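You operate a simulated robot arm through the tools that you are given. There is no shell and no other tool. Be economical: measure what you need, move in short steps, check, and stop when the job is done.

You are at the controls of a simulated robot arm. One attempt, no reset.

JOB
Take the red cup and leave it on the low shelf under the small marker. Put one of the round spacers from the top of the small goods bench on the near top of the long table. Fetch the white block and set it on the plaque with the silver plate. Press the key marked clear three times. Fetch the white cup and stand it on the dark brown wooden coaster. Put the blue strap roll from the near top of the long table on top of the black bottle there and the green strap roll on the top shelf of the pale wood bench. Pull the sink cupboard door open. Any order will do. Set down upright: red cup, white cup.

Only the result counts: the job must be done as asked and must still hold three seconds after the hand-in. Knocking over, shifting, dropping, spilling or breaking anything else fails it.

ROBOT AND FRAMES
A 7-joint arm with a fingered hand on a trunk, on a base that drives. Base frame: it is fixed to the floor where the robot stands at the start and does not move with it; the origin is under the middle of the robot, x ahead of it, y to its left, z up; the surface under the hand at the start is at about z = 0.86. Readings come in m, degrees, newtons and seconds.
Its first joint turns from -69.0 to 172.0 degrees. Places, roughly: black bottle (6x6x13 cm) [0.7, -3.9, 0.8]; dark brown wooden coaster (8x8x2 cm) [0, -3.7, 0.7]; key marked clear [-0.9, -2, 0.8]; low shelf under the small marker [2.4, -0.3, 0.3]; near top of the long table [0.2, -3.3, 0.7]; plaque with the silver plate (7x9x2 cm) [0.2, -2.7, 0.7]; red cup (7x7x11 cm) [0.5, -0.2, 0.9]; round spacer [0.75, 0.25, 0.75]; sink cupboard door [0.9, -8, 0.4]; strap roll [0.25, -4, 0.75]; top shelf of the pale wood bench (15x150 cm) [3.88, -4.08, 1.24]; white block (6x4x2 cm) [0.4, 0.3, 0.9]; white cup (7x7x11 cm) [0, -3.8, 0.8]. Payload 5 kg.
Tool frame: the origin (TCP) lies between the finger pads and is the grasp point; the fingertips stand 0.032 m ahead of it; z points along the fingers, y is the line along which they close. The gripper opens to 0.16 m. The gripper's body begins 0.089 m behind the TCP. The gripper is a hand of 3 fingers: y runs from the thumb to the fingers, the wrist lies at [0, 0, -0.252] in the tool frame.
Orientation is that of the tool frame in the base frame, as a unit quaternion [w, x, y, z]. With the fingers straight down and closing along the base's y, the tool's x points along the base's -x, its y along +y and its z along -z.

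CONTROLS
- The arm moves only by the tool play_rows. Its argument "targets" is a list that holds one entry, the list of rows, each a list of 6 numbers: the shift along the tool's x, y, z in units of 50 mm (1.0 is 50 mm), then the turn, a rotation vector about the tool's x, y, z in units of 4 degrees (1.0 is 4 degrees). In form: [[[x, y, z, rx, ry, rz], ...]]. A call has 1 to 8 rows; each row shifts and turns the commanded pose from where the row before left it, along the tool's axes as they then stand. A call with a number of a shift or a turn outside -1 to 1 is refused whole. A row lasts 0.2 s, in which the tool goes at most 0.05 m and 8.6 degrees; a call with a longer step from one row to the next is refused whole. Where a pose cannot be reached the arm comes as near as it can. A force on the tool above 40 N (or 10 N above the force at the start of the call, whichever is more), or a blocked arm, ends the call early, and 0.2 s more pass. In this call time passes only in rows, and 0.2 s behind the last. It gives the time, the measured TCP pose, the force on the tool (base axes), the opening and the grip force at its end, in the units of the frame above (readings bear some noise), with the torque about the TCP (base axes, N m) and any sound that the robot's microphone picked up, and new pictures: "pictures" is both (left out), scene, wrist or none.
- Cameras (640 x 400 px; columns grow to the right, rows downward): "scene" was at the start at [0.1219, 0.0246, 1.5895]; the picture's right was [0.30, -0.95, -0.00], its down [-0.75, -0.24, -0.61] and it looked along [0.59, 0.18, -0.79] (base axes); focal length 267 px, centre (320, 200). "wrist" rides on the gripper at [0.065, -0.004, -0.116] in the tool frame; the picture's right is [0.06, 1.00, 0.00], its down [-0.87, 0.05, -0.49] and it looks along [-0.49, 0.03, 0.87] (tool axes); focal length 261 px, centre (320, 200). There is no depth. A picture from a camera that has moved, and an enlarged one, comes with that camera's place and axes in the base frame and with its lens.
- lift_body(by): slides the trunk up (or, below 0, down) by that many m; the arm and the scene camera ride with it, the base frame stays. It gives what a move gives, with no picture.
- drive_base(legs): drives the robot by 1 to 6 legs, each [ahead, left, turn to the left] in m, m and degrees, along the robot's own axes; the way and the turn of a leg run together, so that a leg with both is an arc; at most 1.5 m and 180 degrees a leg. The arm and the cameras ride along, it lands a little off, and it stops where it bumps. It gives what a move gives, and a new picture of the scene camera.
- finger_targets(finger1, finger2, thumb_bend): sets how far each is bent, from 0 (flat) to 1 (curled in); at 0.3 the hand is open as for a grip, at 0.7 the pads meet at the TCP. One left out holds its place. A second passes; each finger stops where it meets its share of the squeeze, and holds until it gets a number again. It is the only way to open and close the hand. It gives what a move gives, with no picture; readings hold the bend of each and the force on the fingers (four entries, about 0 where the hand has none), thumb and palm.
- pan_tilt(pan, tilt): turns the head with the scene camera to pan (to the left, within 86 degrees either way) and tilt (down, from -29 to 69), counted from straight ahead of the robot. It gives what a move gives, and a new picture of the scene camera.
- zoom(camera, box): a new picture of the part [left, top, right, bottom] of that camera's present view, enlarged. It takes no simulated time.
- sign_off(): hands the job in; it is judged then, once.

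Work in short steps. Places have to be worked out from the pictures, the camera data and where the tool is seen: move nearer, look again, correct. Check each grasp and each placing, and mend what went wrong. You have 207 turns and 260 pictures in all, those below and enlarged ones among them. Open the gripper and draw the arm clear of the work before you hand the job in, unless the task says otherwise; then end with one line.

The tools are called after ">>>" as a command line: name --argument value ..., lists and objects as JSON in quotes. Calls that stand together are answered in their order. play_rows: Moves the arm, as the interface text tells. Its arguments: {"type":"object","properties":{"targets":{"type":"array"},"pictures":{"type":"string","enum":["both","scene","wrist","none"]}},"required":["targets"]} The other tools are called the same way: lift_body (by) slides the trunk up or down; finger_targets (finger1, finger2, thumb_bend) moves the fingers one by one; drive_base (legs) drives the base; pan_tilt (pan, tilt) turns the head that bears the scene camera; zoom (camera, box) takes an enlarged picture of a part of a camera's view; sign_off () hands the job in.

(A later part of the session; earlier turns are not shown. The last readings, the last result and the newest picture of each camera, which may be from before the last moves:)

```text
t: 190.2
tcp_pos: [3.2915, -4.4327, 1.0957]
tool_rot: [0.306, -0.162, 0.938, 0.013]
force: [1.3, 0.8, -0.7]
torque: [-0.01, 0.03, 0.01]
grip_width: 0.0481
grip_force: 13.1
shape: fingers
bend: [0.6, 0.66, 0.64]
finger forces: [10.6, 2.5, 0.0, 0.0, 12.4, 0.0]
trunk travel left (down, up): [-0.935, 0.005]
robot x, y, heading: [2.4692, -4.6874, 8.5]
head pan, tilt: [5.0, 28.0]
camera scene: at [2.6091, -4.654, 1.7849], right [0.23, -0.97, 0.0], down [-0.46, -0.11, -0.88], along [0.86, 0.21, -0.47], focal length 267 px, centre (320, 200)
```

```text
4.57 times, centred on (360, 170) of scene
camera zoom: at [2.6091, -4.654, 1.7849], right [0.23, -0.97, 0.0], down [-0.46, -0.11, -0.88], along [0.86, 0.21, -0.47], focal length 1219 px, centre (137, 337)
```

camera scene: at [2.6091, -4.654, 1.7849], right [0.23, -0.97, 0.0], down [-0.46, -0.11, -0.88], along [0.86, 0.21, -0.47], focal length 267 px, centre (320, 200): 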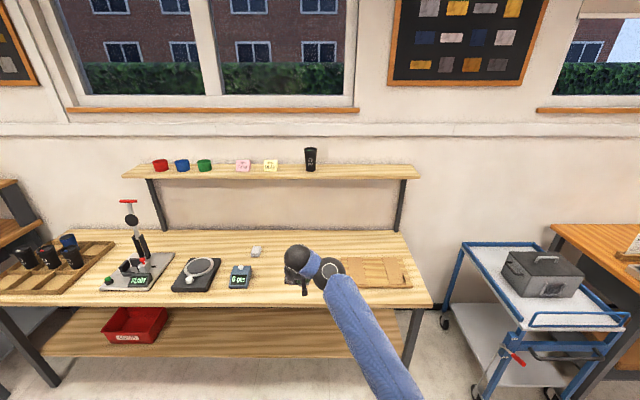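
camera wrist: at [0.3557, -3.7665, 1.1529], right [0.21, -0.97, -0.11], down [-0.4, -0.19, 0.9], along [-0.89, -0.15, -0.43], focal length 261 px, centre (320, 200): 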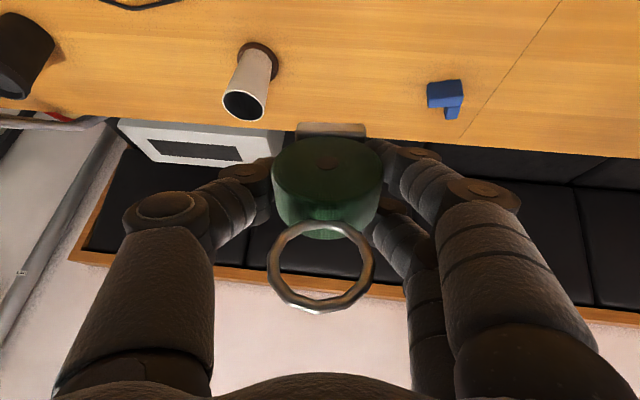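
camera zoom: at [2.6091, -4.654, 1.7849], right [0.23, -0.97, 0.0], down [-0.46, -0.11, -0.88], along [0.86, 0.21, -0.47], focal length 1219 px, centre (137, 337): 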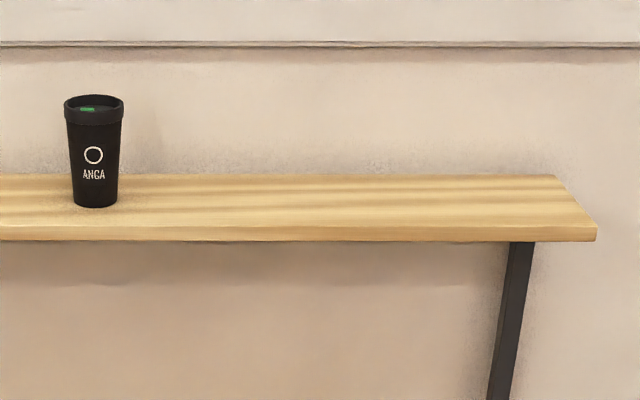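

Target on the shelf ≈(3.97,−4.57), shelf top ≈1.25. I raise the roll to z≈1.40 with a bit more tilt.

>>> play_rows --targets '[[[-0.52, -0.07, -0.73, 0, -0.3, 0], [-0.53, -0.07, -0.72, 0, -0.3, 0], [-0.54, -0.07, -0.71, 0, -0.3, 0], [-0.55, -0.07, -0.7, 0, -0.3, 0], [-0.56, -0.07, -0.69, 0, -0.3, 0], [-0.57, -0.07, -0.68, 0, -0.3, 0], [-0.57, -0.07, -0.68, 0, -0.3, 0]]]' --pictures "scene"

```text
t: 191.8
tcp_pos: [3.2876, -4.4372, 1.4085]
tool_rot: [0.373, -0.161, 0.913, 0.025]
force: [0.2, -0.4, -1.1]
torque: [0.01, -0.02, -0.03]
grip_width: 0.0479
grip_force: 12.6
shape: fingers
bend: [0.6, 0.67, 0.64]
finger forces: [10.8, 2.5, 0.0, 0.0, 12.2, 0.0]
trunk travel left (down, up): [-0.935, 0.005]
robot x, y, heading: [2.4689, -4.6855, 8.4]
head pan, tilt: [5.0, 28.0]
camera scene: at [2.6081, -4.6537, 1.7849], right [0.23, -0.97, 0.0], down [-0.46, -0.11, -0.88], along [0.86, 0.21, -0.47], focal length 267 px, centre (320, 200)
```

scene: 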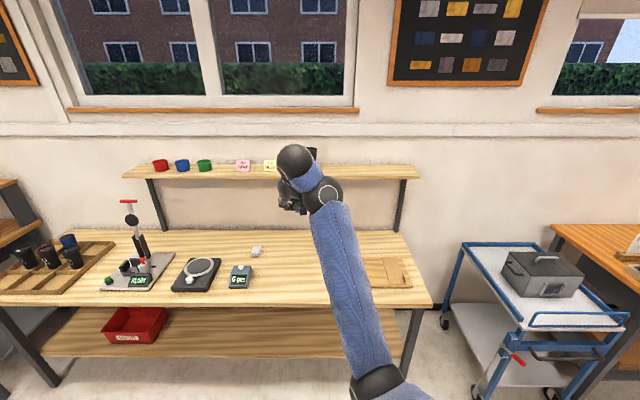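

I extend forward ~12 cm and test reducing the tilt to ~20° so the roll is upright.

>>> play_rows --targets '[[[-0.58, 0, 0.56, 0, 0, 0], [-0.58, 0, 0.56, 0, 0, 0], [-0.58, 0, 0.56, 0, 0, 0], [0, 0, 0, 0, 0.95, 0], [0, 0, 0, 0, 0.95, 0], [0, 0, 0, 0, 0.95, 0], [0, 0, 0, 0, 0.95, 0]]]' --pictures "none"

>>> play_rows --targets '[[[0, 0, 0, 0, 0.95, 0], [0, 0, 0, 0, 0.95, 0]]]' --pictures "both"

```text
t: 193.4
tcp_pos: [3.4001, -4.3974, 1.409]
tool_rot: [0.249, -0.163, 0.955, 0.003]
force: [-0.4, -0.1, -1.4]
torque: [-0.03, 0.02, -0.02]
grip_width: 0.048
grip_force: 12.9
shape: fingers
bend: [0.6, 0.67, 0.64]
finger forces: [10.8, 2.3, 0.0, 0.1, 12.2, 0.1]
trunk travel left (down, up): [-0.935, 0.005]
robot x, y, heading: [2.4705, -4.6852, 8.5]
head pan, tilt: [5.0, 28.0]
```

```text
t: 194.0
tcp_pos: [3.4146, -4.3857, 1.4013]
tool_rot: [0.186, -0.163, 0.969, -0.007]
force: [-0.2, 0.9, -1.8]
torque: [-0.04, 0.02, 0.0]
grip_width: 0.0481
grip_force: 13.7
shape: fingers
bend: [0.6, 0.67, 0.64]
finger forces: [10.8, 2.2, 0.0, 0.0, 12.1, 0.0]
out of reach, approached as far as the arm can: row 2
trunk travel left (down, up): [-0.935, 0.005]
robot x, y, heading: [2.4707, -4.6834, 8.4]
head pan, tilt: [5.0, 28.0]
camera scene: at [2.6093, -4.6524, 1.7848], right [0.23, -0.97, 0.0], down [-0.46, -0.11, -0.88], along [0.86, 0.21, -0.47], focal length 267 px, centre (320, 200)
camera wrist: at [3.3164, -4.4154, 1.4847], right [-0.37, 0.93, -0.1], down [0.57, 0.31, 0.77], along [0.74, 0.23, -0.64], focal length 261 px, centre (320, 200)
```

scene: 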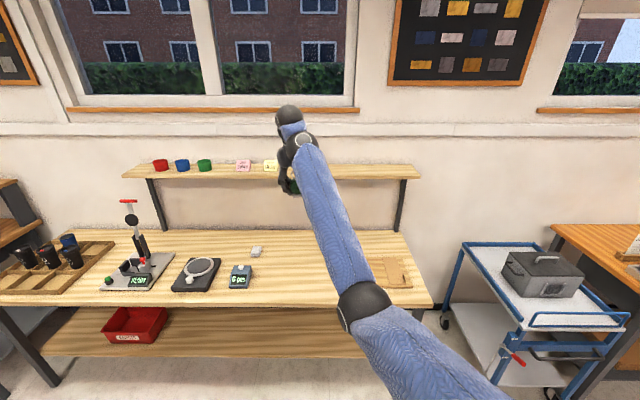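
wrist: 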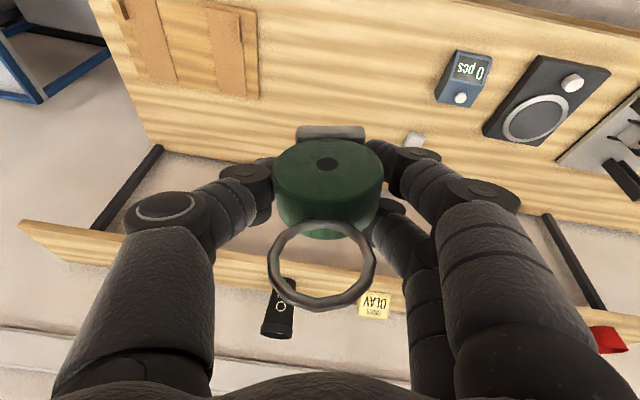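

Tilt reached ~21° – roll is upright. I drive right 0.26 m, then forward most of the way.

>>> drive_base --legs '[[0, -0.263, 0], [0.45, 0, 0]]'

>>> zoom --camera "wrist" --box '[0, 0, 640, 400]'

```text
t: 198.2
tcp_pos: [3.8988, -4.5708, 1.4022]
tool_rot: [0.187, -0.165, 0.968, -0.005]
force: [0.0, 0.4, -0.6]
torque: [-0.02, -0.01, 0.02]
grip_width: 0.0479
grip_force: 13.0
shape: fingers
bend: [0.6, 0.67, 0.64]
finger forces: [10.8, 2.3, 0.1, 0.1, 12.2, 0.1]
trunk travel left (down, up): [-0.935, 0.005]
robot x, y, heading: [2.9567, -4.874, 8.9]
head pan, tilt: [5.0, 28.0]
camera scene: at [3.0944, -4.8428, 1.785], right [0.24, -0.97, 0.0], down [-0.46, -0.11, -0.88], along [0.86, 0.21, -0.47], focal length 267 px, centre (320, 200)
```

scene: 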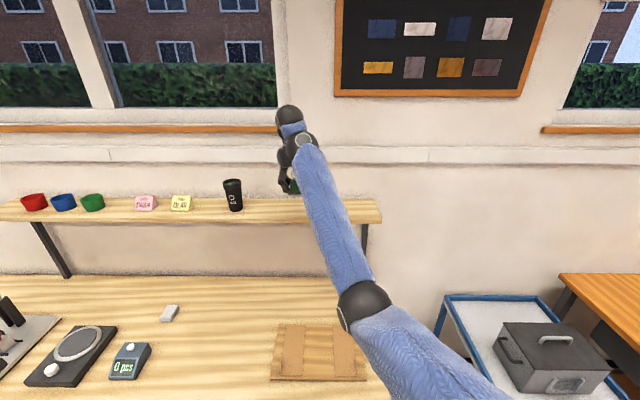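

```text
1.00 times, centred on (320, 200) of wrist (not enlarged: the box is as wide or as high as the picture)
camera zoom: at [3.8001, -4.6016, 1.4853], right [-0.37, 0.92, -0.1], down [0.56, 0.31, 0.77], along [0.74, 0.23, -0.64], focal length 261 px, centre (320, 200)
```

zoom: 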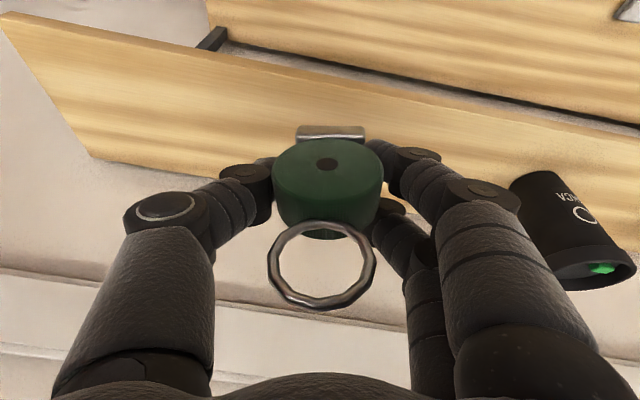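

Front shelf edge ≈(3.913,−4.572). I drive the last 7 cm ahead so the roll is over the shelf's middle.

>>> drive_base --legs '[[0.07, 0, 0]]'

>>> play_rows --targets '[[[0.15, 0, 0.4, 0, 0.4, 0], [0.15, 0, 0.4, 0, 0, 0], [0.15, 0, 0.4, 0, 0, 0]]]' --pictures "both"

```text
t: 199.2
tcp_pos: [3.9674, -4.5606, 1.4016]
tool_rot: [0.188, -0.166, 0.968, -0.006]
force: [0.5, 0.3, -2.0]
torque: [0.01, 0.01, 0.0]
grip_width: 0.048
grip_force: 12.6
shape: fingers
bend: [0.6, 0.67, 0.64]
finger forces: [10.8, 2.3, 0.1, 0.0, 12.1, 0.1]
trunk travel left (down, up): [-0.935, 0.005]
robot x, y, heading: [3.0221, -4.8664, 8.7]
head pan, tilt: [5.0, 28.0]
camera scene: at [3.1635, -4.8329, 1.785], right [0.24, -0.97, 0.0], down [-0.46, -0.11, -0.88], along [0.86, 0.21, -0.47], focal length 267 px, centre (320, 200)
```

scene: 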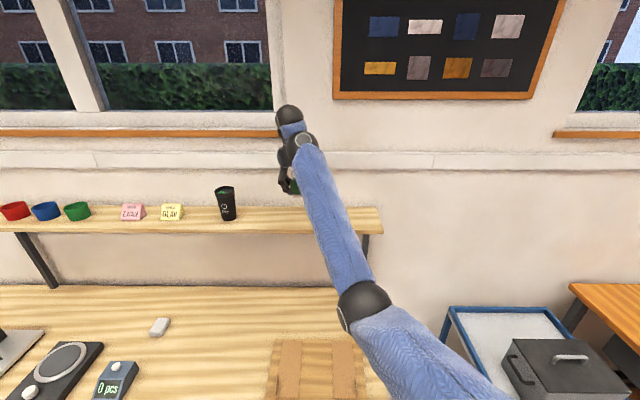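

```text
t: 200.0
tcp_pos: [3.9677, -4.5655, 1.3392]
tool_rot: [0.174, -0.166, 0.971, -0.008]
force: [0.1, 0.0, -0.8]
torque: [-0.02, -0.02, 0.0]
grip_width: 0.0481
grip_force: 12.7
shape: fingers
bend: [0.6, 0.67, 0.64]
finger forces: [10.9, 2.2, 0.0, 0.0, 12.1, 0.0]
trunk travel left (down, up): [-0.935, 0.005]
robot x, y, heading: [3.0228, -4.8648, 9.0]
head pan, tilt: [5.0, 28.0]
camera scene: at [3.1628, -4.8327, 1.785], right [0.24, -0.97, 0.0], down [-0.46, -0.11, -0.88], along [0.86, 0.21, -0.47], focal length 267 px, centre (320, 200)
camera wrist: at [3.8719, -4.5962, 1.4252], right [-0.37, 0.92, -0.09], down [0.58, 0.31, 0.75], along [0.72, 0.22, -0.66], focal length 261 px, centre (320, 200)
```

scene: 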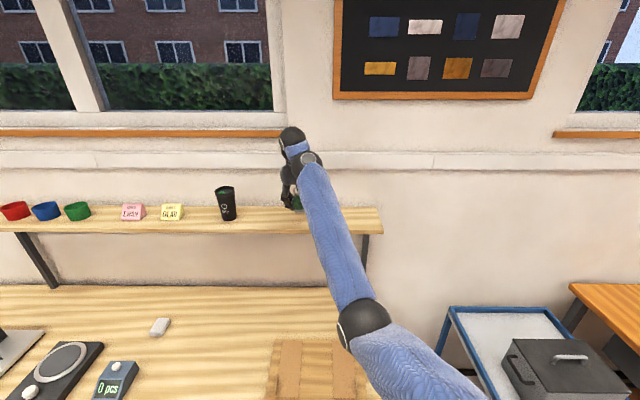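
wrist: 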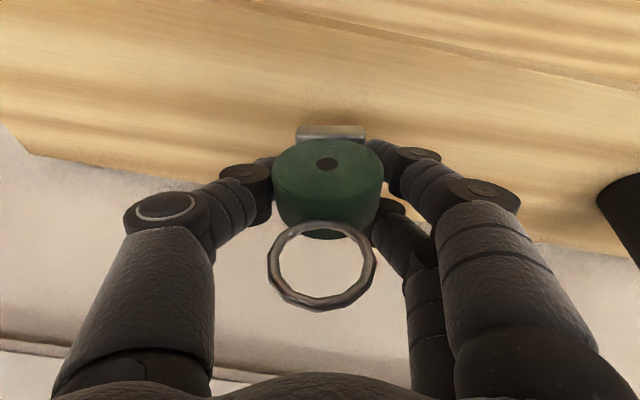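

Over the shelf's middle. I creep down to contact.

>>> play_rows --targets '[[[0.035, 0, 0.094, 0, 0, 0], [0.035, 0, 0.094, 0, 0, 0], [0.035, 0, 0.094, 0, 0, 0], [0.035, 0, 0.094, 0, 0, 0]]]' --pictures "none"

>>> play_rows --targets '[[[0.014, 0, 0.038, 0, 0, 0], [0.014, 0, 0.038, 0, 0, 0], [0.014, 0, 0.038, 0, 0, 0]]]' --pictures "wrist"

>>> zoom --camera "scene" --box '[250, 130, 390, 240]'

```text
t: 201.0
tcp_pos: [3.9698, -4.5682, 1.3186]
tool_rot: [0.173, -0.165, 0.971, -0.009]
force: [0.5, -0.7, -0.5]
torque: [-0.05, 0.01, 0.03]
grip_width: 0.048
grip_force: 12.9
shape: fingers
bend: [0.6, 0.67, 0.64]
finger forces: [10.8, 2.4, 0.0, 0.1, 12.1, 0.1]
trunk travel left (down, up): [-0.935, 0.005]
robot x, y, heading: [3.0242, -4.8618, 8.8]
head pan, tilt: [5.0, 28.0]
```

```text
t: 201.8
tcp_pos: [3.9685, -4.5676, 1.3124]
tool_rot: [0.174, -0.165, 0.971, -0.008]
force: [0.5, -0.2, -1.2]
torque: [-0.01, 0.01, 0.0]
grip_width: 0.0479
grip_force: 12.8
shape: fingers
bend: [0.6, 0.67, 0.64]
finger forces: [10.8, 2.3, 0.0, 0.0, 12.1, 0.1]
trunk travel left (down, up): [-0.935, 0.005]
robot x, y, heading: [3.0228, -4.8648, 8.9]
head pan, tilt: [5.0, 28.0]
camera wrist: at [3.8723, -4.5987, 1.3985], right [-0.37, 0.92, -0.09], down [0.59, 0.31, 0.75], along [0.72, 0.22, -0.66], focal length 261 px, centre (320, 200)
```

wrist: 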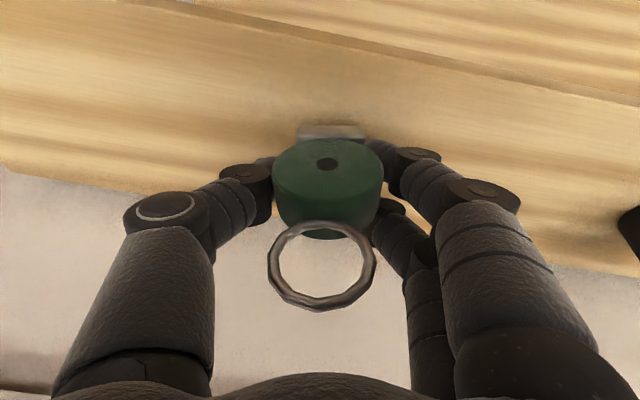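

```text
3.64 times, centred on (320, 185) of scene
camera zoom: at [3.1627, -4.8326, 1.785], right [0.24, -0.97, 0.0], down [-0.46, -0.11, -0.88], along [0.86, 0.21, -0.47], focal length 970 px, centre (320, 254)
```

zoom: 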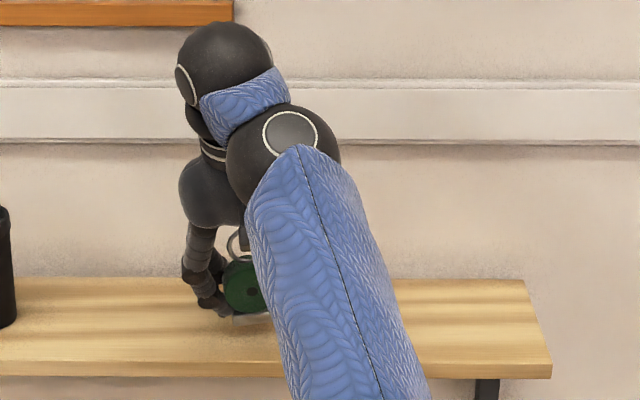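

Nearly there; 2 mm steps until the force changes.

>>> play_rows --targets '[[[0.014, 0, 0.038, 0, 0, 0], [0.014, 0, 0.038, 0, 0, 0]]]' --pictures "none"

>>> play_rows --targets '[[[0.014, 0, 0.038, 0, 0, 0], [0.014, 0, 0.038, 0, 0, 0]]]' --pictures "none"

```text
t: 202.4
tcp_pos: [3.9681, -4.5693, 1.3063]
tool_rot: [0.173, -0.165, 0.971, -0.008]
force: [0.1, 0.6, -0.6]
torque: [0.0, 0.0, 0.03]
grip_width: 0.0483
grip_force: 12.6
shape: fingers
bend: [0.6, 0.67, 0.64]
finger forces: [10.8, 2.3, 0.0, 0.0, 12.2, 0.0]
trunk travel left (down, up): [-0.935, 0.005]
robot x, y, heading: [3.0206, -4.8633, 8.8]
head pan, tilt: [5.0, 28.0]
```

```text
t: 203.0
tcp_pos: [3.9686, -4.5685, 1.3027]
tool_rot: [0.174, -0.166, 0.971, -0.008]
force: [0.3, -1.2, -1.0]
torque: [0.0, -0.03, 0.0]
grip_width: 0.048
grip_force: 12.0
shape: fingers
bend: [0.6, 0.67, 0.64]
finger forces: [10.8, 2.3, 0.1, 0.1, 12.1, 0.0]
trunk travel left (down, up): [-0.935, 0.005]
robot x, y, heading: [3.0272, -4.8664, 8.7]
head pan, tilt: [5.0, 28.0]
```

>>> play_rows --targets '[[[0.014, 0, 0.038, 0, 0, 0], [0.014, 0, 0.038, 0, 0, 0]]]' --pictures "none"

>>> play_rows --targets '[[[0.014, 0, 0.038, 0, 0, 0], [0.014, 0, 0.038, 0, 0, 0]]]' --pictures "wrist"

```text
t: 203.6
tcp_pos: [3.9688, -4.569, 1.3003]
tool_rot: [0.174, -0.165, 0.971, -0.009]
force: [-0.5, -0.3, -0.2]
torque: [0.02, -0.01, 0.02]
grip_width: 0.048
grip_force: 12.7
shape: fingers
bend: [0.6, 0.67, 0.64]
finger forces: [10.9, 2.3, 0.0, 0.1, 12.1, 0.1]
trunk travel left (down, up): [-0.935, 0.005]
robot x, y, heading: [3.0275, -4.8631, 9.0]
head pan, tilt: [5.0, 28.0]
```

```text
t: 204.2
tcp_pos: [3.9683, -4.57, 1.2954]
tool_rot: [0.173, -0.165, 0.971, -0.009]
force: [-0.1, 0.0, 0.0]
torque: [-0.01, 0.0, -0.02]
grip_width: 0.0478
grip_force: 12.1
shape: fingers
bend: [0.6, 0.67, 0.64]
finger forces: [10.9, 2.4, 0.0, 0.1, 12.1, 0.0]
trunk travel left (down, up): [-0.935, 0.005]
robot x, y, heading: [3.0278, -4.8619, 8.6]
head pan, tilt: [5.0, 28.0]
camera wrist: at [3.8727, -4.599, 1.382], right [-0.37, 0.92, -0.09], down [0.59, 0.31, 0.75], along [0.72, 0.22, -0.66], focal length 261 px, centre (320, 200)
```

wrist: 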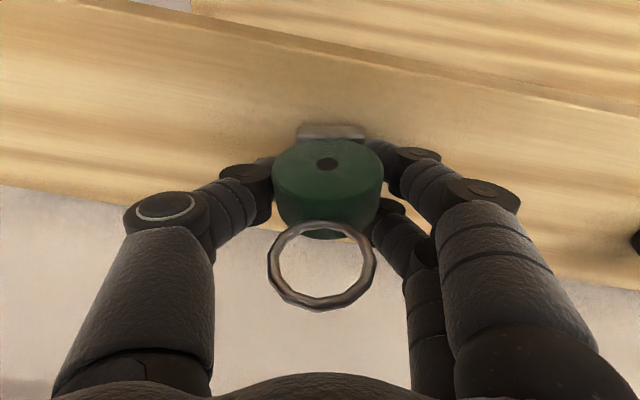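

>>> play_rows --targets '[[[0.014, 0, 0.038, 0, 0, 0], [0.014, 0, 0.038, 0, 0, 0]]]' --pictures "none"

>>> play_rows --targets '[[[0.014, 0, 0.038, 0, 0, 0], [0.014, 0, 0.038, 0, 0, 0]]]' --pictures "none"

>>> zoom --camera "scene" --box '[270, 175, 350, 235]'

```text
t: 204.8
tcp_pos: [3.967, -4.5689, 1.2931]
tool_rot: [0.174, -0.165, 0.971, -0.008]
force: [3.4, 0.7, 7.6]
torque: [0.2, 0.0, -0.09]
grip_width: 0.0478
grip_force: 13.9
shape: fingers
bend: [0.6, 0.67, 0.64]
finger forces: [10.8, 3.2, 0.0, 0.1, 13.2, 0.1]
trunk travel left (down, up): [-0.935, 0.005]
robot x, y, heading: [3.0233, -4.8638, 9.0]
head pan, tilt: [5.0, 28.0]
```

```text
t: 205.4
tcp_pos: [3.9674, -4.57, 1.2905]
tool_rot: [0.176, -0.164, 0.97, -0.008]
force: [8.1, 2.8, 25.8]
torque: [0.54, -0.01, -0.23]
grip_width: 0.0474
grip_force: 18.5
shape: fingers
bend: [0.62, 0.67, 0.64]
finger forces: [17.2, 6.4, 0.1, 0.0, 13.8, 0.0]
trunk travel left (down, up): [-0.935, 0.005]
robot x, y, heading: [3.0232, -4.8646, 8.8]
head pan, tilt: [5.0, 28.0]
```

```text
6.67 times, centred on (310, 205) of scene
camera zoom: at [3.161, -4.8331, 1.7855], right [0.24, -0.97, 0.0], down [-0.46, -0.11, -0.88], along [0.86, 0.21, -0.47], focal length 1778 px, centre (387, 167)
```

zoom: 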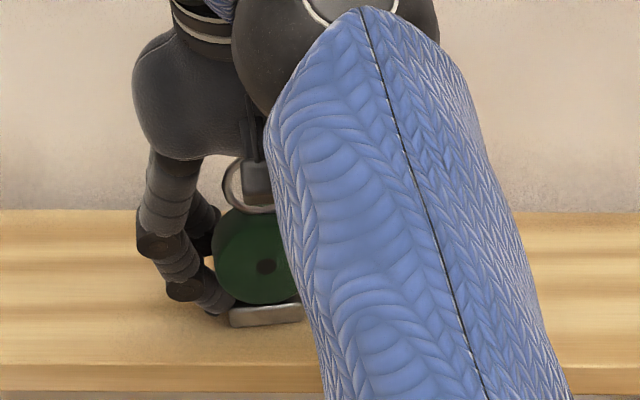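

Seated on the shelf (contact at TCP z≈1.294). I relieve ~3 mm and open.

>>> play_rows --targets '[[[-0.022, 0, -0.06, 0, 0, 0]]]' --pictures "none"

>>> finger_targets --finger1 0.56 --finger2 0.56 --thumb_bend 0.57

>>> finger_targets --finger1 0.42 --finger2 0.42 --thumb_bend 0.42

>>> zoom --camera "wrist" --box '[0, 0, 640, 400]'

```text
t: 205.8
tcp_pos: [3.9672, -4.5699, 1.2905]
tool_rot: [0.174, -0.164, 0.971, -0.008]
force: [7.6, 2.4, 20.7]
torque: [0.46, 0.07, -0.15]
grip_width: 0.0473
grip_force: 17.8
shape: fingers
bend: [0.62, 0.67, 0.64]
finger forces: [17.0, 4.9, 0.0, 0.0, 13.6, 0.1]
trunk travel left (down, up): [-0.935, 0.005]
robot x, y, heading: [3.024, -4.8671, 8.8]
head pan, tilt: [5.0, 28.0]
```

```text
t: 206.8
tcp_pos: [3.9673, -4.5694, 1.29]
tool_rot: [0.173, -0.166, 0.971, -0.008]
force: [-0.7, 0.8, -0.1]
torque: [-0.02, 0.01, 0.01]
grip_width: 0.0627
grip_force: 0.1
shape: fingers
bend: [0.56, 0.56, 0.56]
finger forces: [0.0, 0.0, 0.1, 0.0, 0.0, 0.0]
trunk travel left (down, up): [-0.935, 0.005]
robot x, y, heading: [3.0248, -4.8665, 8.7]
head pan, tilt: [5.0, 28.0]
```

```text
t: 207.8
tcp_pos: [3.9678, -4.5694, 1.2902]
tool_rot: [0.173, -0.166, 0.971, -0.008]
force: [0.4, -0.5, -1.1]
torque: [0.01, -0.01, 0.01]
grip_width: 0.1193
grip_force: 0.1
shape: fingers
bend: [0.42, 0.42, 0.42]
finger forces: [0.0, 0.1, 0.0, 0.1, 0.0, 0.0]
trunk travel left (down, up): [-0.935, 0.005]
robot x, y, heading: [3.026, -4.8645, 8.6]
head pan, tilt: [5.0, 28.0]
```

```text
1.00 times, centred on (320, 200) of wrist (not enlarged: the box is as wide or as high as the picture)
camera zoom: at [3.8717, -4.5996, 1.3766], right [-0.37, 0.92, -0.09], down [0.59, 0.31, 0.75], along [0.72, 0.22, -0.66], focal length 261 px, centre (320, 200)
```

zoom: 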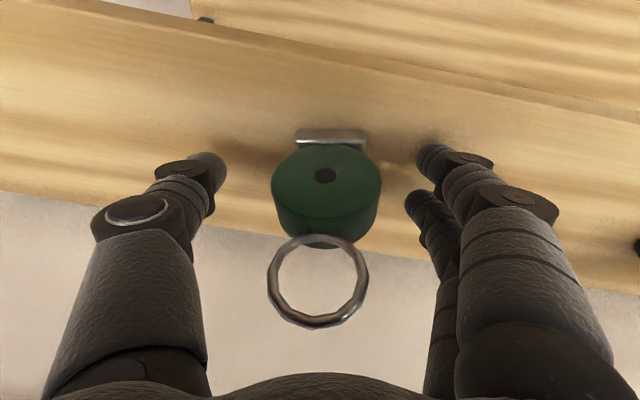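

The green roll stands on the shelf. I back out along the tool axis, then drive back.

>>> play_rows --targets '[[[0, 0, -0.8, 0, 0, 0], [0, 0, -0.8, 0, 0, 0]]]' --pictures "none"

>>> drive_base --legs '[[-0.6, 0, 0]]'

>>> zoom --camera "scene" --box '[200, 130, 450, 240]'

```text
t: 208.4
tcp_pos: [3.9541, -4.5638, 1.3588]
tool_rot: [0.174, -0.166, 0.971, -0.008]
force: [0.9, -0.7, 0.2]
torque: [0.03, -0.02, -0.01]
grip_width: 0.1194
grip_force: 0.0
shape: fingers
bend: [0.42, 0.42, 0.42]
finger forces: [0.0, 0.1, 0.1, 0.1, 0.0, 0.0]
out of reach, approached as far as the arm can: row 2
trunk travel left (down, up): [-0.935, 0.005]
robot x, y, heading: [3.0258, -4.8669, 8.5]
head pan, tilt: [5.0, 28.0]
```

```text
t: 211.8
tcp_pos: [3.3556, -4.6525, 1.3583]
tool_rot: [0.175, -0.166, 0.97, -0.008]
force: [0.2, -0.7, 0.1]
torque: [0.01, 0.01, 0.01]
grip_width: 0.1197
grip_force: 0.0
shape: fingers
bend: [0.42, 0.42, 0.42]
finger forces: [0.1, 0.0, 0.0, 0.0, 0.0, 0.0]
trunk travel left (down, up): [-0.935, 0.005]
robot x, y, heading: [2.4279, -4.9558, 8.8]
head pan, tilt: [5.0, 28.0]
camera scene: at [2.5672, -4.9248, 1.785], right [0.24, -0.97, 0.0], down [-0.46, -0.11, -0.88], along [0.86, 0.21, -0.47], focal length 267 px, centre (320, 200)
```

scene: 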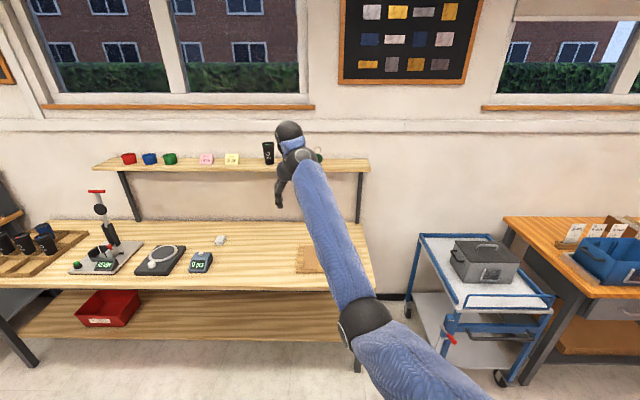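

```text
2.56 times, centred on (325, 185) of scene
camera zoom: at [2.5672, -4.9248, 1.785], right [0.24, -0.97, 0.0], down [-0.46, -0.11, -0.88], along [0.86, 0.21, -0.47], focal length 683 px, centre (307, 238)
```

zoom: 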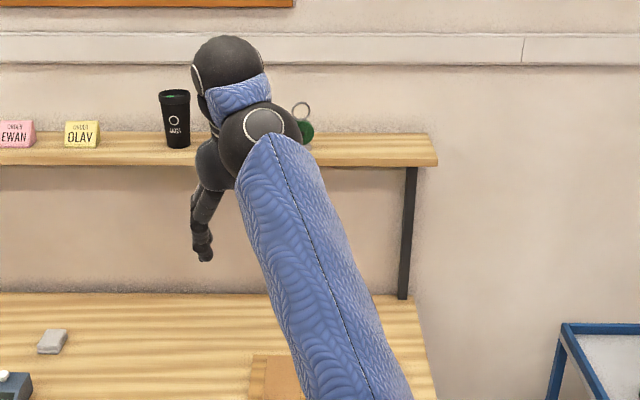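

Green roll is on the shelf. Next the sink cupboard: I turn toward −y and look.

>>> drive_base --legs '[[-0.4, 0, 0], [0, 0, -98.8]]'

>>> pan_tilt --pan -25 --tilt 18

```text
t: 218.4
tcp_pos: [2.2253, -5.9746, 1.3598]
tool_rot: [0.111, 0.615, 0.769, -0.137]
force: [-0.4, -0.2, 0.2]
torque: [0.01, -0.02, 0.0]
grip_width: 0.1195
grip_force: 0.0
shape: fingers
bend: [0.42, 0.42, 0.42]
finger forces: [0.0, 0.0, 0.0, 0.1, 0.1, 0.1]
trunk travel left (down, up): [-0.935, 0.005]
robot x, y, heading: [2.035, -5.0163, -87.9]
head pan, tilt: [5.0, 28.0]
camera scene: at [2.0465, -5.1575, 1.785], right [-0.99, -0.12, 0.0], down [-0.06, 0.47, -0.88], along [0.11, -0.88, -0.47], focal length 267 px, centre (320, 200)
```

scene: 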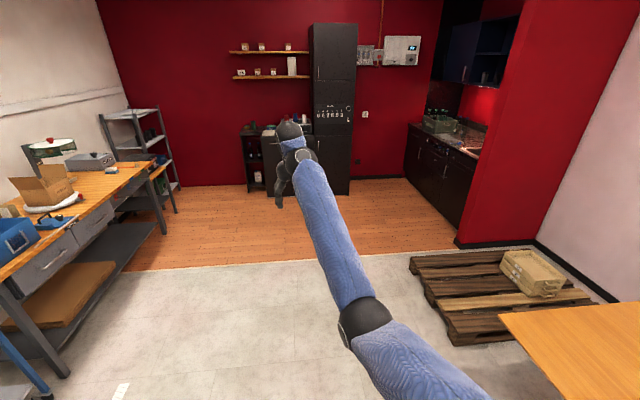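

```text
t: 219.3
tcp_pos: [2.2252, -5.9751, 1.3586]
tool_rot: [0.11, 0.615, 0.769, -0.135]
force: [0.1, 0.0, 0.0]
torque: [-0.02, 0.03, -0.01]
grip_width: 0.1196
grip_force: 0.0
shape: fingers
bend: [0.42, 0.42, 0.42]
finger forces: [0.1, 0.0, 0.0, 0.1, 0.1, 0.1]
trunk travel left (down, up): [-0.935, 0.005]
robot x, y, heading: [2.0341, -5.0165, -88.0]
head pan, tilt: [-25.0, 18.0]
camera scene: at [1.9992, -5.153, 1.8011], right [-0.92, 0.39, 0.0], down [0.12, 0.29, -0.95], along [-0.37, -0.88, -0.31], focal length 267 px, centre (320, 200)
```

scene: 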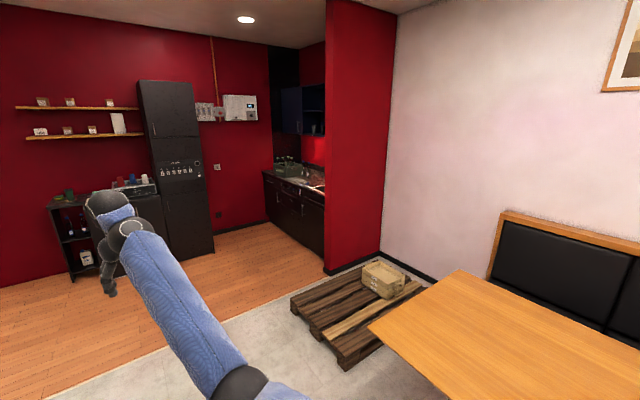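

>>> zoom --camera "scene" --box '[240, 130, 350, 280]'

```text
2.67 times, centred on (295, 205) of scene
camera zoom: at [1.9992, -5.153, 1.8011], right [-0.92, 0.39, 0.0], down [0.12, 0.29, -0.95], along [-0.37, -0.88, -0.31], focal length 711 px, centre (387, 187)
```

zoom: 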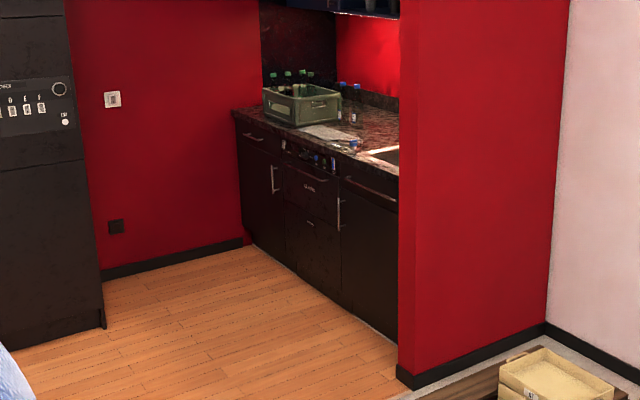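

The sink cupboard's door (right end, vertical handle at its far side) is around (0.95,−8.2,0.63), facing +x. I drive there: down −y, then turn to face −x and strafe left.

>>> drive_base --legs '[[1.5, 0, -2], [0.4, 0, 0], [0, 0, -90], [0, 1.0, 0]]'

>>> pan_tilt --pan 10 --tilt 40

```text
t: 237.3
tcp_pos: [1.1354, -8.0705, 1.3595]
tool_rot: [-0.02, 0.979, 0.102, -0.173]
force: [0.2, 0.3, 0.0]
torque: [0.0, 0.0, 0.02]
grip_width: 0.1193
grip_force: 0.0
shape: fingers
bend: [0.42, 0.42, 0.42]
finger forces: [0.0, 0.0, 0.1, 0.0, 0.1, 0.1]
trunk travel left (down, up): [-0.935, 0.005]
robot x, y, heading: [2.0947, -7.8926, -178.5]
head pan, tilt: [-25.0, 18.0]
camera scene: at [1.9587, -7.852, 1.8011], right [0.4, 0.92, 0.0], down [0.28, -0.12, -0.95], along [-0.87, 0.38, -0.31], focal length 267 px, centre (320, 200)
```

scene: 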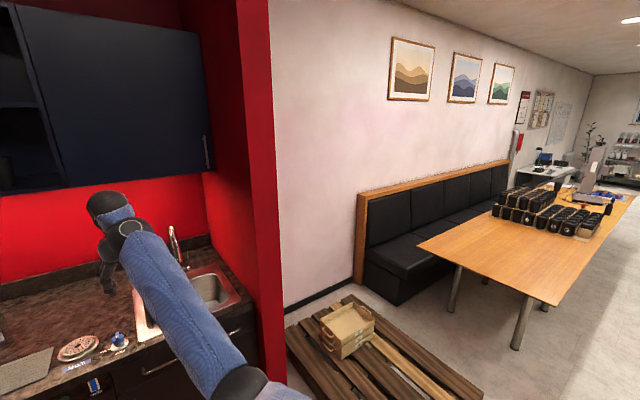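

```text
t: 238.3
tcp_pos: [1.1368, -8.0716, 1.3593]
tool_rot: [-0.019, 0.979, 0.102, -0.175]
force: [0.4, 0.5, 0.6]
torque: [0.0, -0.02, 0.03]
grip_width: 0.1196
grip_force: 0.0
shape: fingers
bend: [0.42, 0.42, 0.42]
finger forces: [0.1, 0.1, 0.1, 0.0, 0.0, 0.1]
trunk travel left (down, up): [-0.935, 0.005]
robot x, y, heading: [2.0992, -7.8936, -178.6]
head pan, tilt: [10.0, 40.0]
camera scene: at [1.9608, -7.9058, 1.7665], right [-0.2, 0.98, 0.0], down [0.63, 0.13, -0.77], along [-0.75, -0.15, -0.64], focal length 267 px, centre (320, 200)
```

scene: 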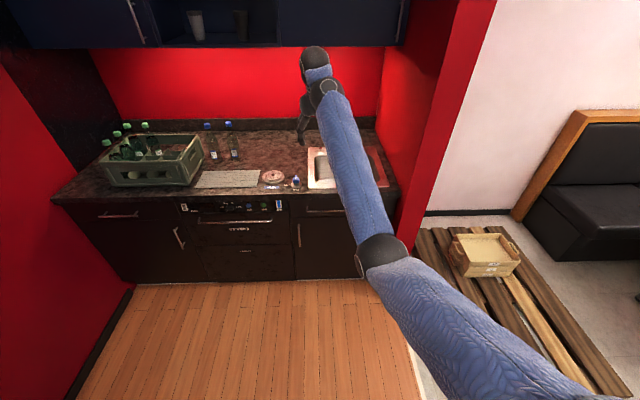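

>>> zoom --camera "scene" --box '[270, 170, 410, 290]'

```text
3.33 times, centred on (340, 230) of scene
camera zoom: at [1.9608, -7.9058, 1.7665], right [-0.2, 0.98, 0.0], down [0.63, 0.13, -0.77], along [-0.75, -0.15, -0.64], focal length 889 px, centre (253, 100)
```

zoom: 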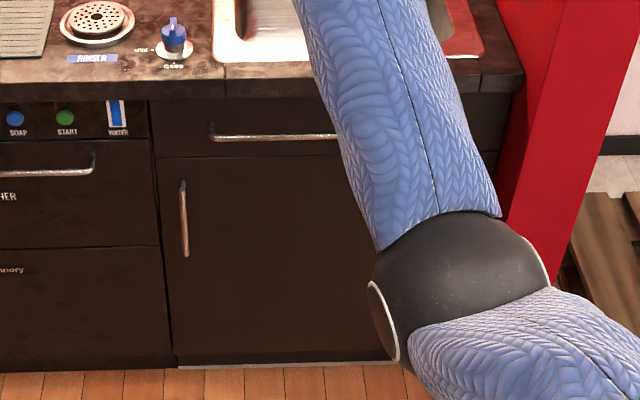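

Handle: vertical bar ≈(0.94,−8.235), z 0.50–0.68; cabinet face normal ≈(0.96,0.28). I back off a bit, turn to face it squarely, and lower the trunk 0.7 m.

>>> drive_base --legs '[[-0.2, 0, 11]]'

>>> lift_body --by -0.7

>>> play_rows --targets '[[[-0.12, 0, 0.05, 0, -0.97, 0], [-0.12, 0, 0.05, 0, -0.97, 0], [-0.12, 0, 0.05, 0, -0.97, 0], [-0.11, 0, 0.07, 0, -0.97, 0], [-0.1, 0, 0.08, 0, -0.97, 0], [-0.1, 0, 0.09, 0, -0.97, 0], [-0.09, 0, 0.1, 0, -0.97, 0], [-0.08, 0, 0.1, 0, -0.97, 0]]]' --pictures "scene"

```text
t: 239.9
tcp_pos: [1.3888, -8.2288, 1.3595]
tool_rot: [-0.003, 0.965, 0.197, -0.175]
force: [0.5, -1.4, -0.5]
torque: [0.03, 0.02, 0.02]
grip_width: 0.1196
grip_force: 0.1
shape: fingers
bend: [0.42, 0.42, 0.42]
finger forces: [0.0, 0.0, 0.0, 0.0, 0.0, 0.0]
trunk travel left (down, up): [-0.935, 0.005]
robot x, y, heading: [2.2928, -7.8644, -167.6]
head pan, tilt: [10.0, 40.0]
camera scene: at [2.1655, -7.9074, 1.7665], right [-0.38, 0.92, 0.0], down [0.59, 0.25, -0.77], along [-0.71, -0.29, -0.64], focal length 267 px, centre (320, 200)
```

scene: 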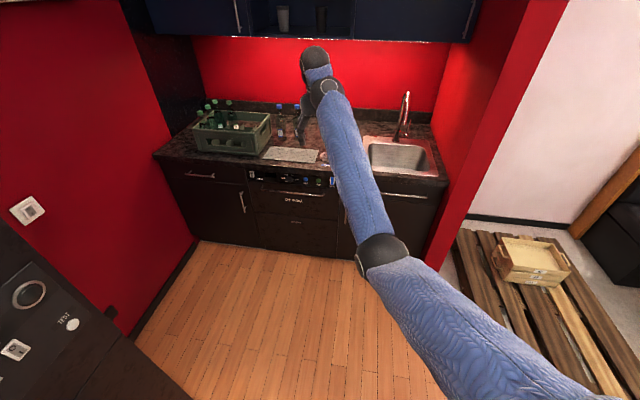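

```text
refused: -0.7 is not a number from -0.4 to 0.4
```

```text
t: 241.7
tcp_pos: [1.338, -8.2476, 1.3566]
tool_rot: [0.051, 0.882, 0.191, -0.428]
force: [-0.7, 0.0, 0.7]
torque: [-0.01, 0.02, 0.04]
grip_width: 0.1197
grip_force: 0.2
shape: fingers
bend: [0.42, 0.42, 0.42]
finger forces: [0.0, 0.1, 0.0, 0.1, 0.0, 0.0]
trunk travel left (down, up): [-0.935, 0.005]
robot x, y, heading: [2.2902, -7.8656, -167.5]
head pan, tilt: [10.0, 40.0]
camera scene: at [2.1639, -7.9064, 1.7665], right [-0.38, 0.92, 0.0], down [0.59, 0.25, -0.77], along [-0.71, -0.29, -0.64], focal length 267 px, centre (320, 200)
```

scene: 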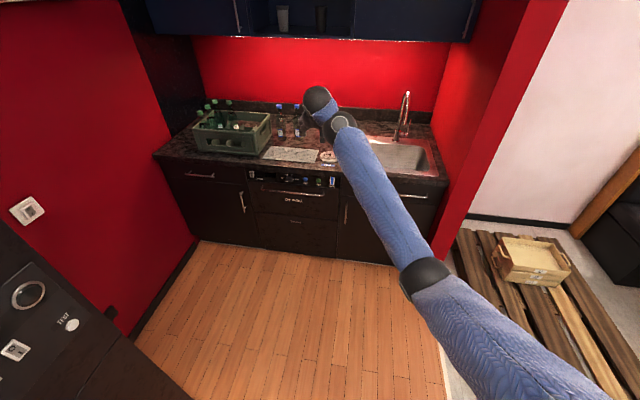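

Lift is limited to 0.4 per call; I lower twice and finish the rotation to horizontal.

>>> lift_body --by -0.4

>>> lift_body --by -0.3

>>> play_rows --targets '[[[-0.05, 0, 0.1, 0, -0.97, 0], [-0.05, 0, 0.1, 0, -0.97, 0], [0, 0, 0.1, 0, -0.97, 0], [0, 0, 0.1, 0, -0.97, 0], [0, 0, 0.1, 0, -0.97, 0], [0, 0, 0.1, 0, -0.97, 0], [0, 0, 0.1, 0, -0.97, 0], [0, 0, 0.1, 0, -0.97, 0]]]' --pictures "both"

```text
t: 245.6
tcp_pos: [1.3387, -8.2464, 0.9567]
tool_rot: [0.052, 0.882, 0.191, -0.427]
force: [-0.8, -0.8, 0.5]
torque: [0.0, 0.0, 0.0]
grip_width: 0.1196
grip_force: 0.1
shape: fingers
bend: [0.42, 0.42, 0.42]
finger forces: [0.0, 0.0, 0.1, 0.0, 0.0, 0.0]
trunk travel left (down, up): [-0.535, 0.405]
robot x, y, heading: [2.2945, -7.8681, -167.5]
head pan, tilt: [10.0, 40.0]
```

```text
t: 248.6
tcp_pos: [1.3388, -8.2473, 0.6568]
tool_rot: [0.05, 0.883, 0.19, -0.427]
force: [-0.4, -0.3, -0.5]
torque: [-0.01, 0.0, 0.0]
grip_width: 0.1197
grip_force: 0.0
shape: fingers
bend: [0.42, 0.42, 0.42]
finger forces: [0.0, 0.0, 0.1, 0.0, 0.1, 0.0]
trunk travel left (down, up): [-0.235, 0.705]
robot x, y, heading: [2.2915, -7.8657, -167.4]
head pan, tilt: [10.0, 40.0]
```

```text
t: 250.4
tcp_pos: [1.3034, -8.2608, 0.6428]
tool_rot: [0.099, 0.736, 0.168, -0.648]
force: [0.0, 0.5, 0.4]
torque: [0.0, 0.01, 0.0]
grip_width: 0.1196
grip_force: 0.0
shape: fingers
bend: [0.42, 0.42, 0.42]
finger forces: [0.0, 0.0, 0.1, 0.0, 0.0, 0.0]
trunk travel left (down, up): [-0.235, 0.705]
robot x, y, heading: [2.2912, -7.8665, -167.4]
head pan, tilt: [10.0, 40.0]
camera scene: at [2.1646, -7.9071, 1.0665], right [-0.38, 0.92, 0.0], down [0.59, 0.25, -0.77], along [-0.71, -0.29, -0.64], focal length 267 px, centre (320, 200)
camera wrist: at [1.4141, -8.2068, 0.5941], right [0.39, -0.91, -0.13], down [0.38, 0.03, 0.92], along [-0.84, -0.41, 0.36], focal length 261 px, centre (320, 200)
```

scene: 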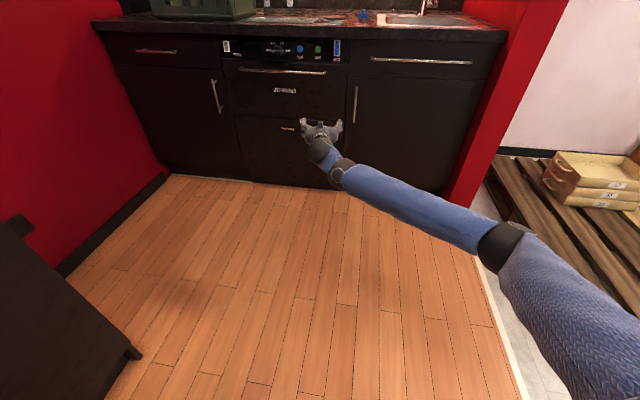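
wrist: 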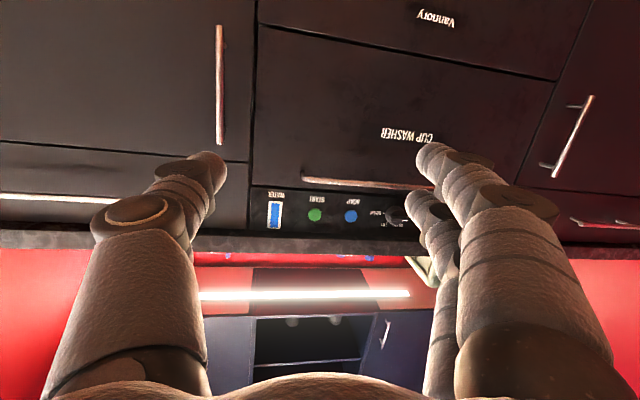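

Handle confirmed ≈(0.93,−8.238,0.596). I shift the hand sideways/down, then drive ahead 0.22 m.

>>> play_rows --targets '[[[0.25, -0.81, 0, 0, 0, 0], [0.25, -0.81, 0, 0, 0, 0], [0.25, -0.81, 0, 0, 0, 0]]]' --pictures "none"

>>> drive_base --legs '[[0.22, 0, 0]]'

>>> zoom --camera "wrist" --box '[0, 0, 640, 400]'

```text
t: 251.2
tcp_pos: [1.2604, -8.1458, 0.6155]
tool_rot: [0.1, 0.736, 0.171, -0.647]
force: [-0.2, -0.5, 0.5]
torque: [0.0, -0.01, -0.03]
grip_width: 0.12
grip_force: 0.1
shape: fingers
bend: [0.42, 0.42, 0.42]
finger forces: [0.1, 0.0, 0.1, 0.0, 0.0, 0.0]
trunk travel left (down, up): [-0.235, 0.705]
robot x, y, heading: [2.2888, -7.8664, -167.3]
head pan, tilt: [10.0, 40.0]
```

```text
t: 252.9
tcp_pos: [1.043, -8.1907, 0.6154]
tool_rot: [0.099, 0.737, 0.169, -0.647]
force: [0.6, 0.1, 0.3]
torque: [-0.02, -0.02, 0.03]
grip_width: 0.1198
grip_force: 0.1
shape: fingers
bend: [0.42, 0.42, 0.42]
finger forces: [0.0, 0.0, 0.1, 0.0, 0.1, 0.1]
trunk travel left (down, up): [-0.235, 0.705]
robot x, y, heading: [2.0791, -7.9136, -167.6]
head pan, tilt: [10.0, 40.0]
camera scene: at [1.9486, -7.9548, 1.0665], right [-0.38, 0.92, 0.0], down [0.59, 0.25, -0.77], along [-0.71, -0.29, -0.64], focal length 267 px, centre (320, 200)
```

scene: 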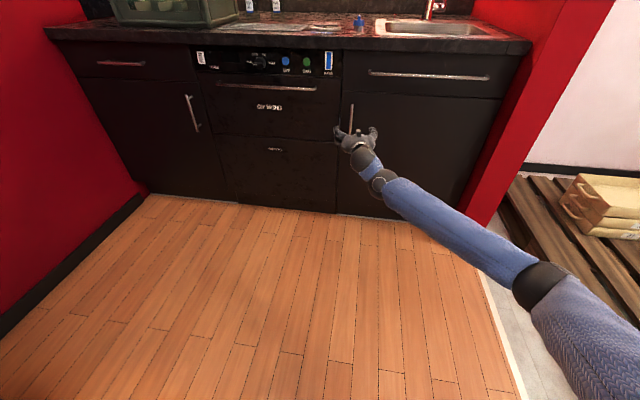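

```text
1.00 times, centred on (320, 200) of wrist (not enlarged: the box is as wide or as high as the picture)
camera zoom: at [1.1546, -8.1361, 0.5666], right [0.38, -0.91, -0.13], down [0.38, 0.02, 0.92], along [-0.84, -0.41, 0.36], focal length 261 px, centre (320, 200)
```

zoom: 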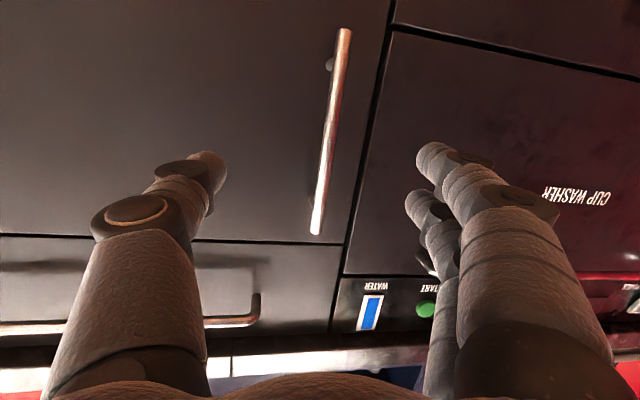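

The bar is centred between the digits. I advance ~0.1 m and close on it.

>>> play_rows --targets '[[[-0.04, 0.03, 0.67, 0, 0, 0], [-0.04, 0.03, 0.67, 0, 0, 0], [-0.04, 0.03, 0.67, 0, 0, 0]]]' --pictures "none"

>>> finger_targets --finger1 0.7 --finger2 0.7 --thumb_bend 0.7

>>> zoom --camera "wrist" --box '[0, 0, 640, 400]'

```text
t: 253.7
tcp_pos: [0.9666, -8.2373, 0.6075]
tool_rot: [0.102, 0.736, 0.173, -0.646]
force: [33.3, 4.7, 5.7]
torque: [0.21, 0.58, -2.11]
grip_width: 0.1202
grip_force: 16.5
shape: fingers
bend: [0.42, 0.42, 0.43]
finger forces: [0.0, 0.1, 0.0, 0.1, 33.3, 0.1]
trunk travel left (down, up): [-0.235, 0.705]
robot x, y, heading: [2.0787, -7.9184, -167.6]
head pan, tilt: [10.0, 40.0]
stopped in row 3: the force on the tool passed its limit at 96 N (the readings are from after the stop); the commanded pose is now the measured one
```

```text
t: 254.7
tcp_pos: [0.9627, -8.2348, 0.6037]
tool_rot: [0.101, 0.736, 0.171, -0.647]
force: [-1.4, 4.5, -1.2]
torque: [-0.02, -0.01, 0.0]
grip_width: 0.0153
grip_force: 2.2
shape: fingers
bend: [0.7, 0.7, 0.69]
finger forces: [0.1, 0.0, 0.1, 0.0, 4.1, 0.0]
trunk travel left (down, up): [-0.235, 0.705]
robot x, y, heading: [2.0777, -7.9182, -167.5]
head pan, tilt: [10.0, 40.0]
```

```text
1.00 times, centred on (320, 200) of wrist (not enlarged: the box is as wide or as high as the picture)
camera zoom: at [1.0743, -8.1801, 0.5556], right [0.39, -0.91, -0.13], down [0.38, 0.03, 0.92], along [-0.84, -0.41, 0.36], focal length 261 px, centre (320, 200)
```

zoom: 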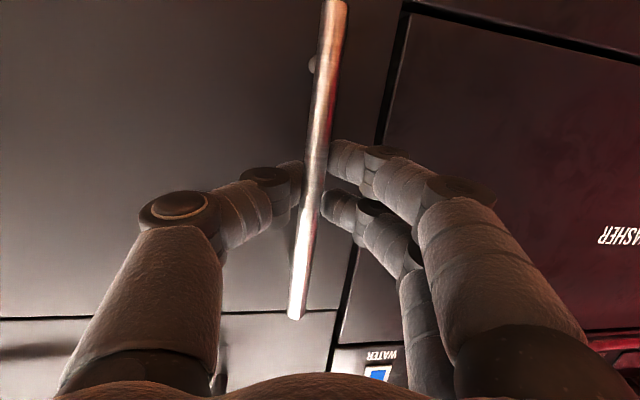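

Bar is between thumb and fingers. I squeeze more and start pulling by driving back slowly.

>>> finger_targets --finger1 0.8 --finger2 0.8 --thumb_bend 0.8

>>> drive_base --legs '[[-0.1, 0, 0]]'

>>> zoom --camera "wrist" --box '[0, 0, 640, 400]'

```text
t: 255.7
tcp_pos: [0.9626, -8.2358, 0.6041]
tool_rot: [0.101, 0.737, 0.171, -0.646]
force: [-2.3, 0.6, 0.1]
torque: [0.0, 0.0, -0.01]
grip_width: 0.0027
grip_force: 0.0
shape: fingers
bend: [0.77, 0.78, 0.75]
finger forces: [0.1, 0.0, 0.0, 0.0, 0.0, 0.1]
trunk travel left (down, up): [-0.235, 0.705]
robot x, y, heading: [2.075, -7.913, -167.7]
head pan, tilt: [10.0, 40.0]
```

```text
t: 257.4
tcp_pos: [1.0551, -8.1995, 0.6032]
tool_rot: [0.097, 0.738, 0.167, -0.646]
force: [-4.7, 6.4, 0.6]
torque: [-0.05, 0.03, 0.04]
grip_width: 0.0044
grip_force: 1.4
shape: fingers
bend: [0.78, 0.79, 0.73]
finger forces: [0.0, 0.0, 0.0, 0.1, 3.2, 0.0]
trunk travel left (down, up): [-0.235, 0.705]
robot x, y, heading: [2.1728, -7.8881, -167.9]
head pan, tilt: [10.0, 40.0]
stopped in leg 1: the force on the tool passed its limit at 40 N (the readings are from after the stop); the commanded pose is now the measured one
camera scene: at [2.0454, -7.932, 1.0665], right [-0.38, 0.93, 0.0], down [0.6, 0.24, -0.77], along [-0.71, -0.29, -0.64], focal length 267 px, centre (320, 200)
```

scene: 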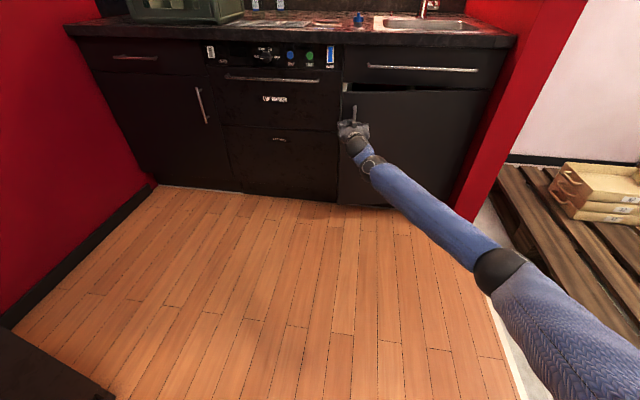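

```text
1.00 times, centred on (320, 200) of wrist (not enlarged: the box is as wide or as high as the picture)
camera zoom: at [1.1667, -8.1475, 0.5548], right [0.38, -0.92, -0.13], down [0.38, 0.02, 0.93], along [-0.85, -0.4, 0.35], focal length 261 px, centre (320, 200)
```

zoom: 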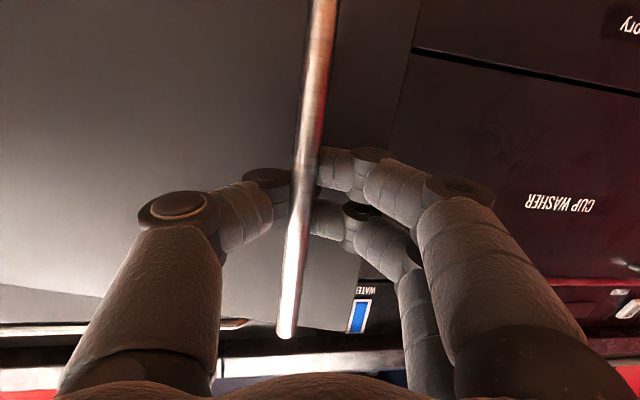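

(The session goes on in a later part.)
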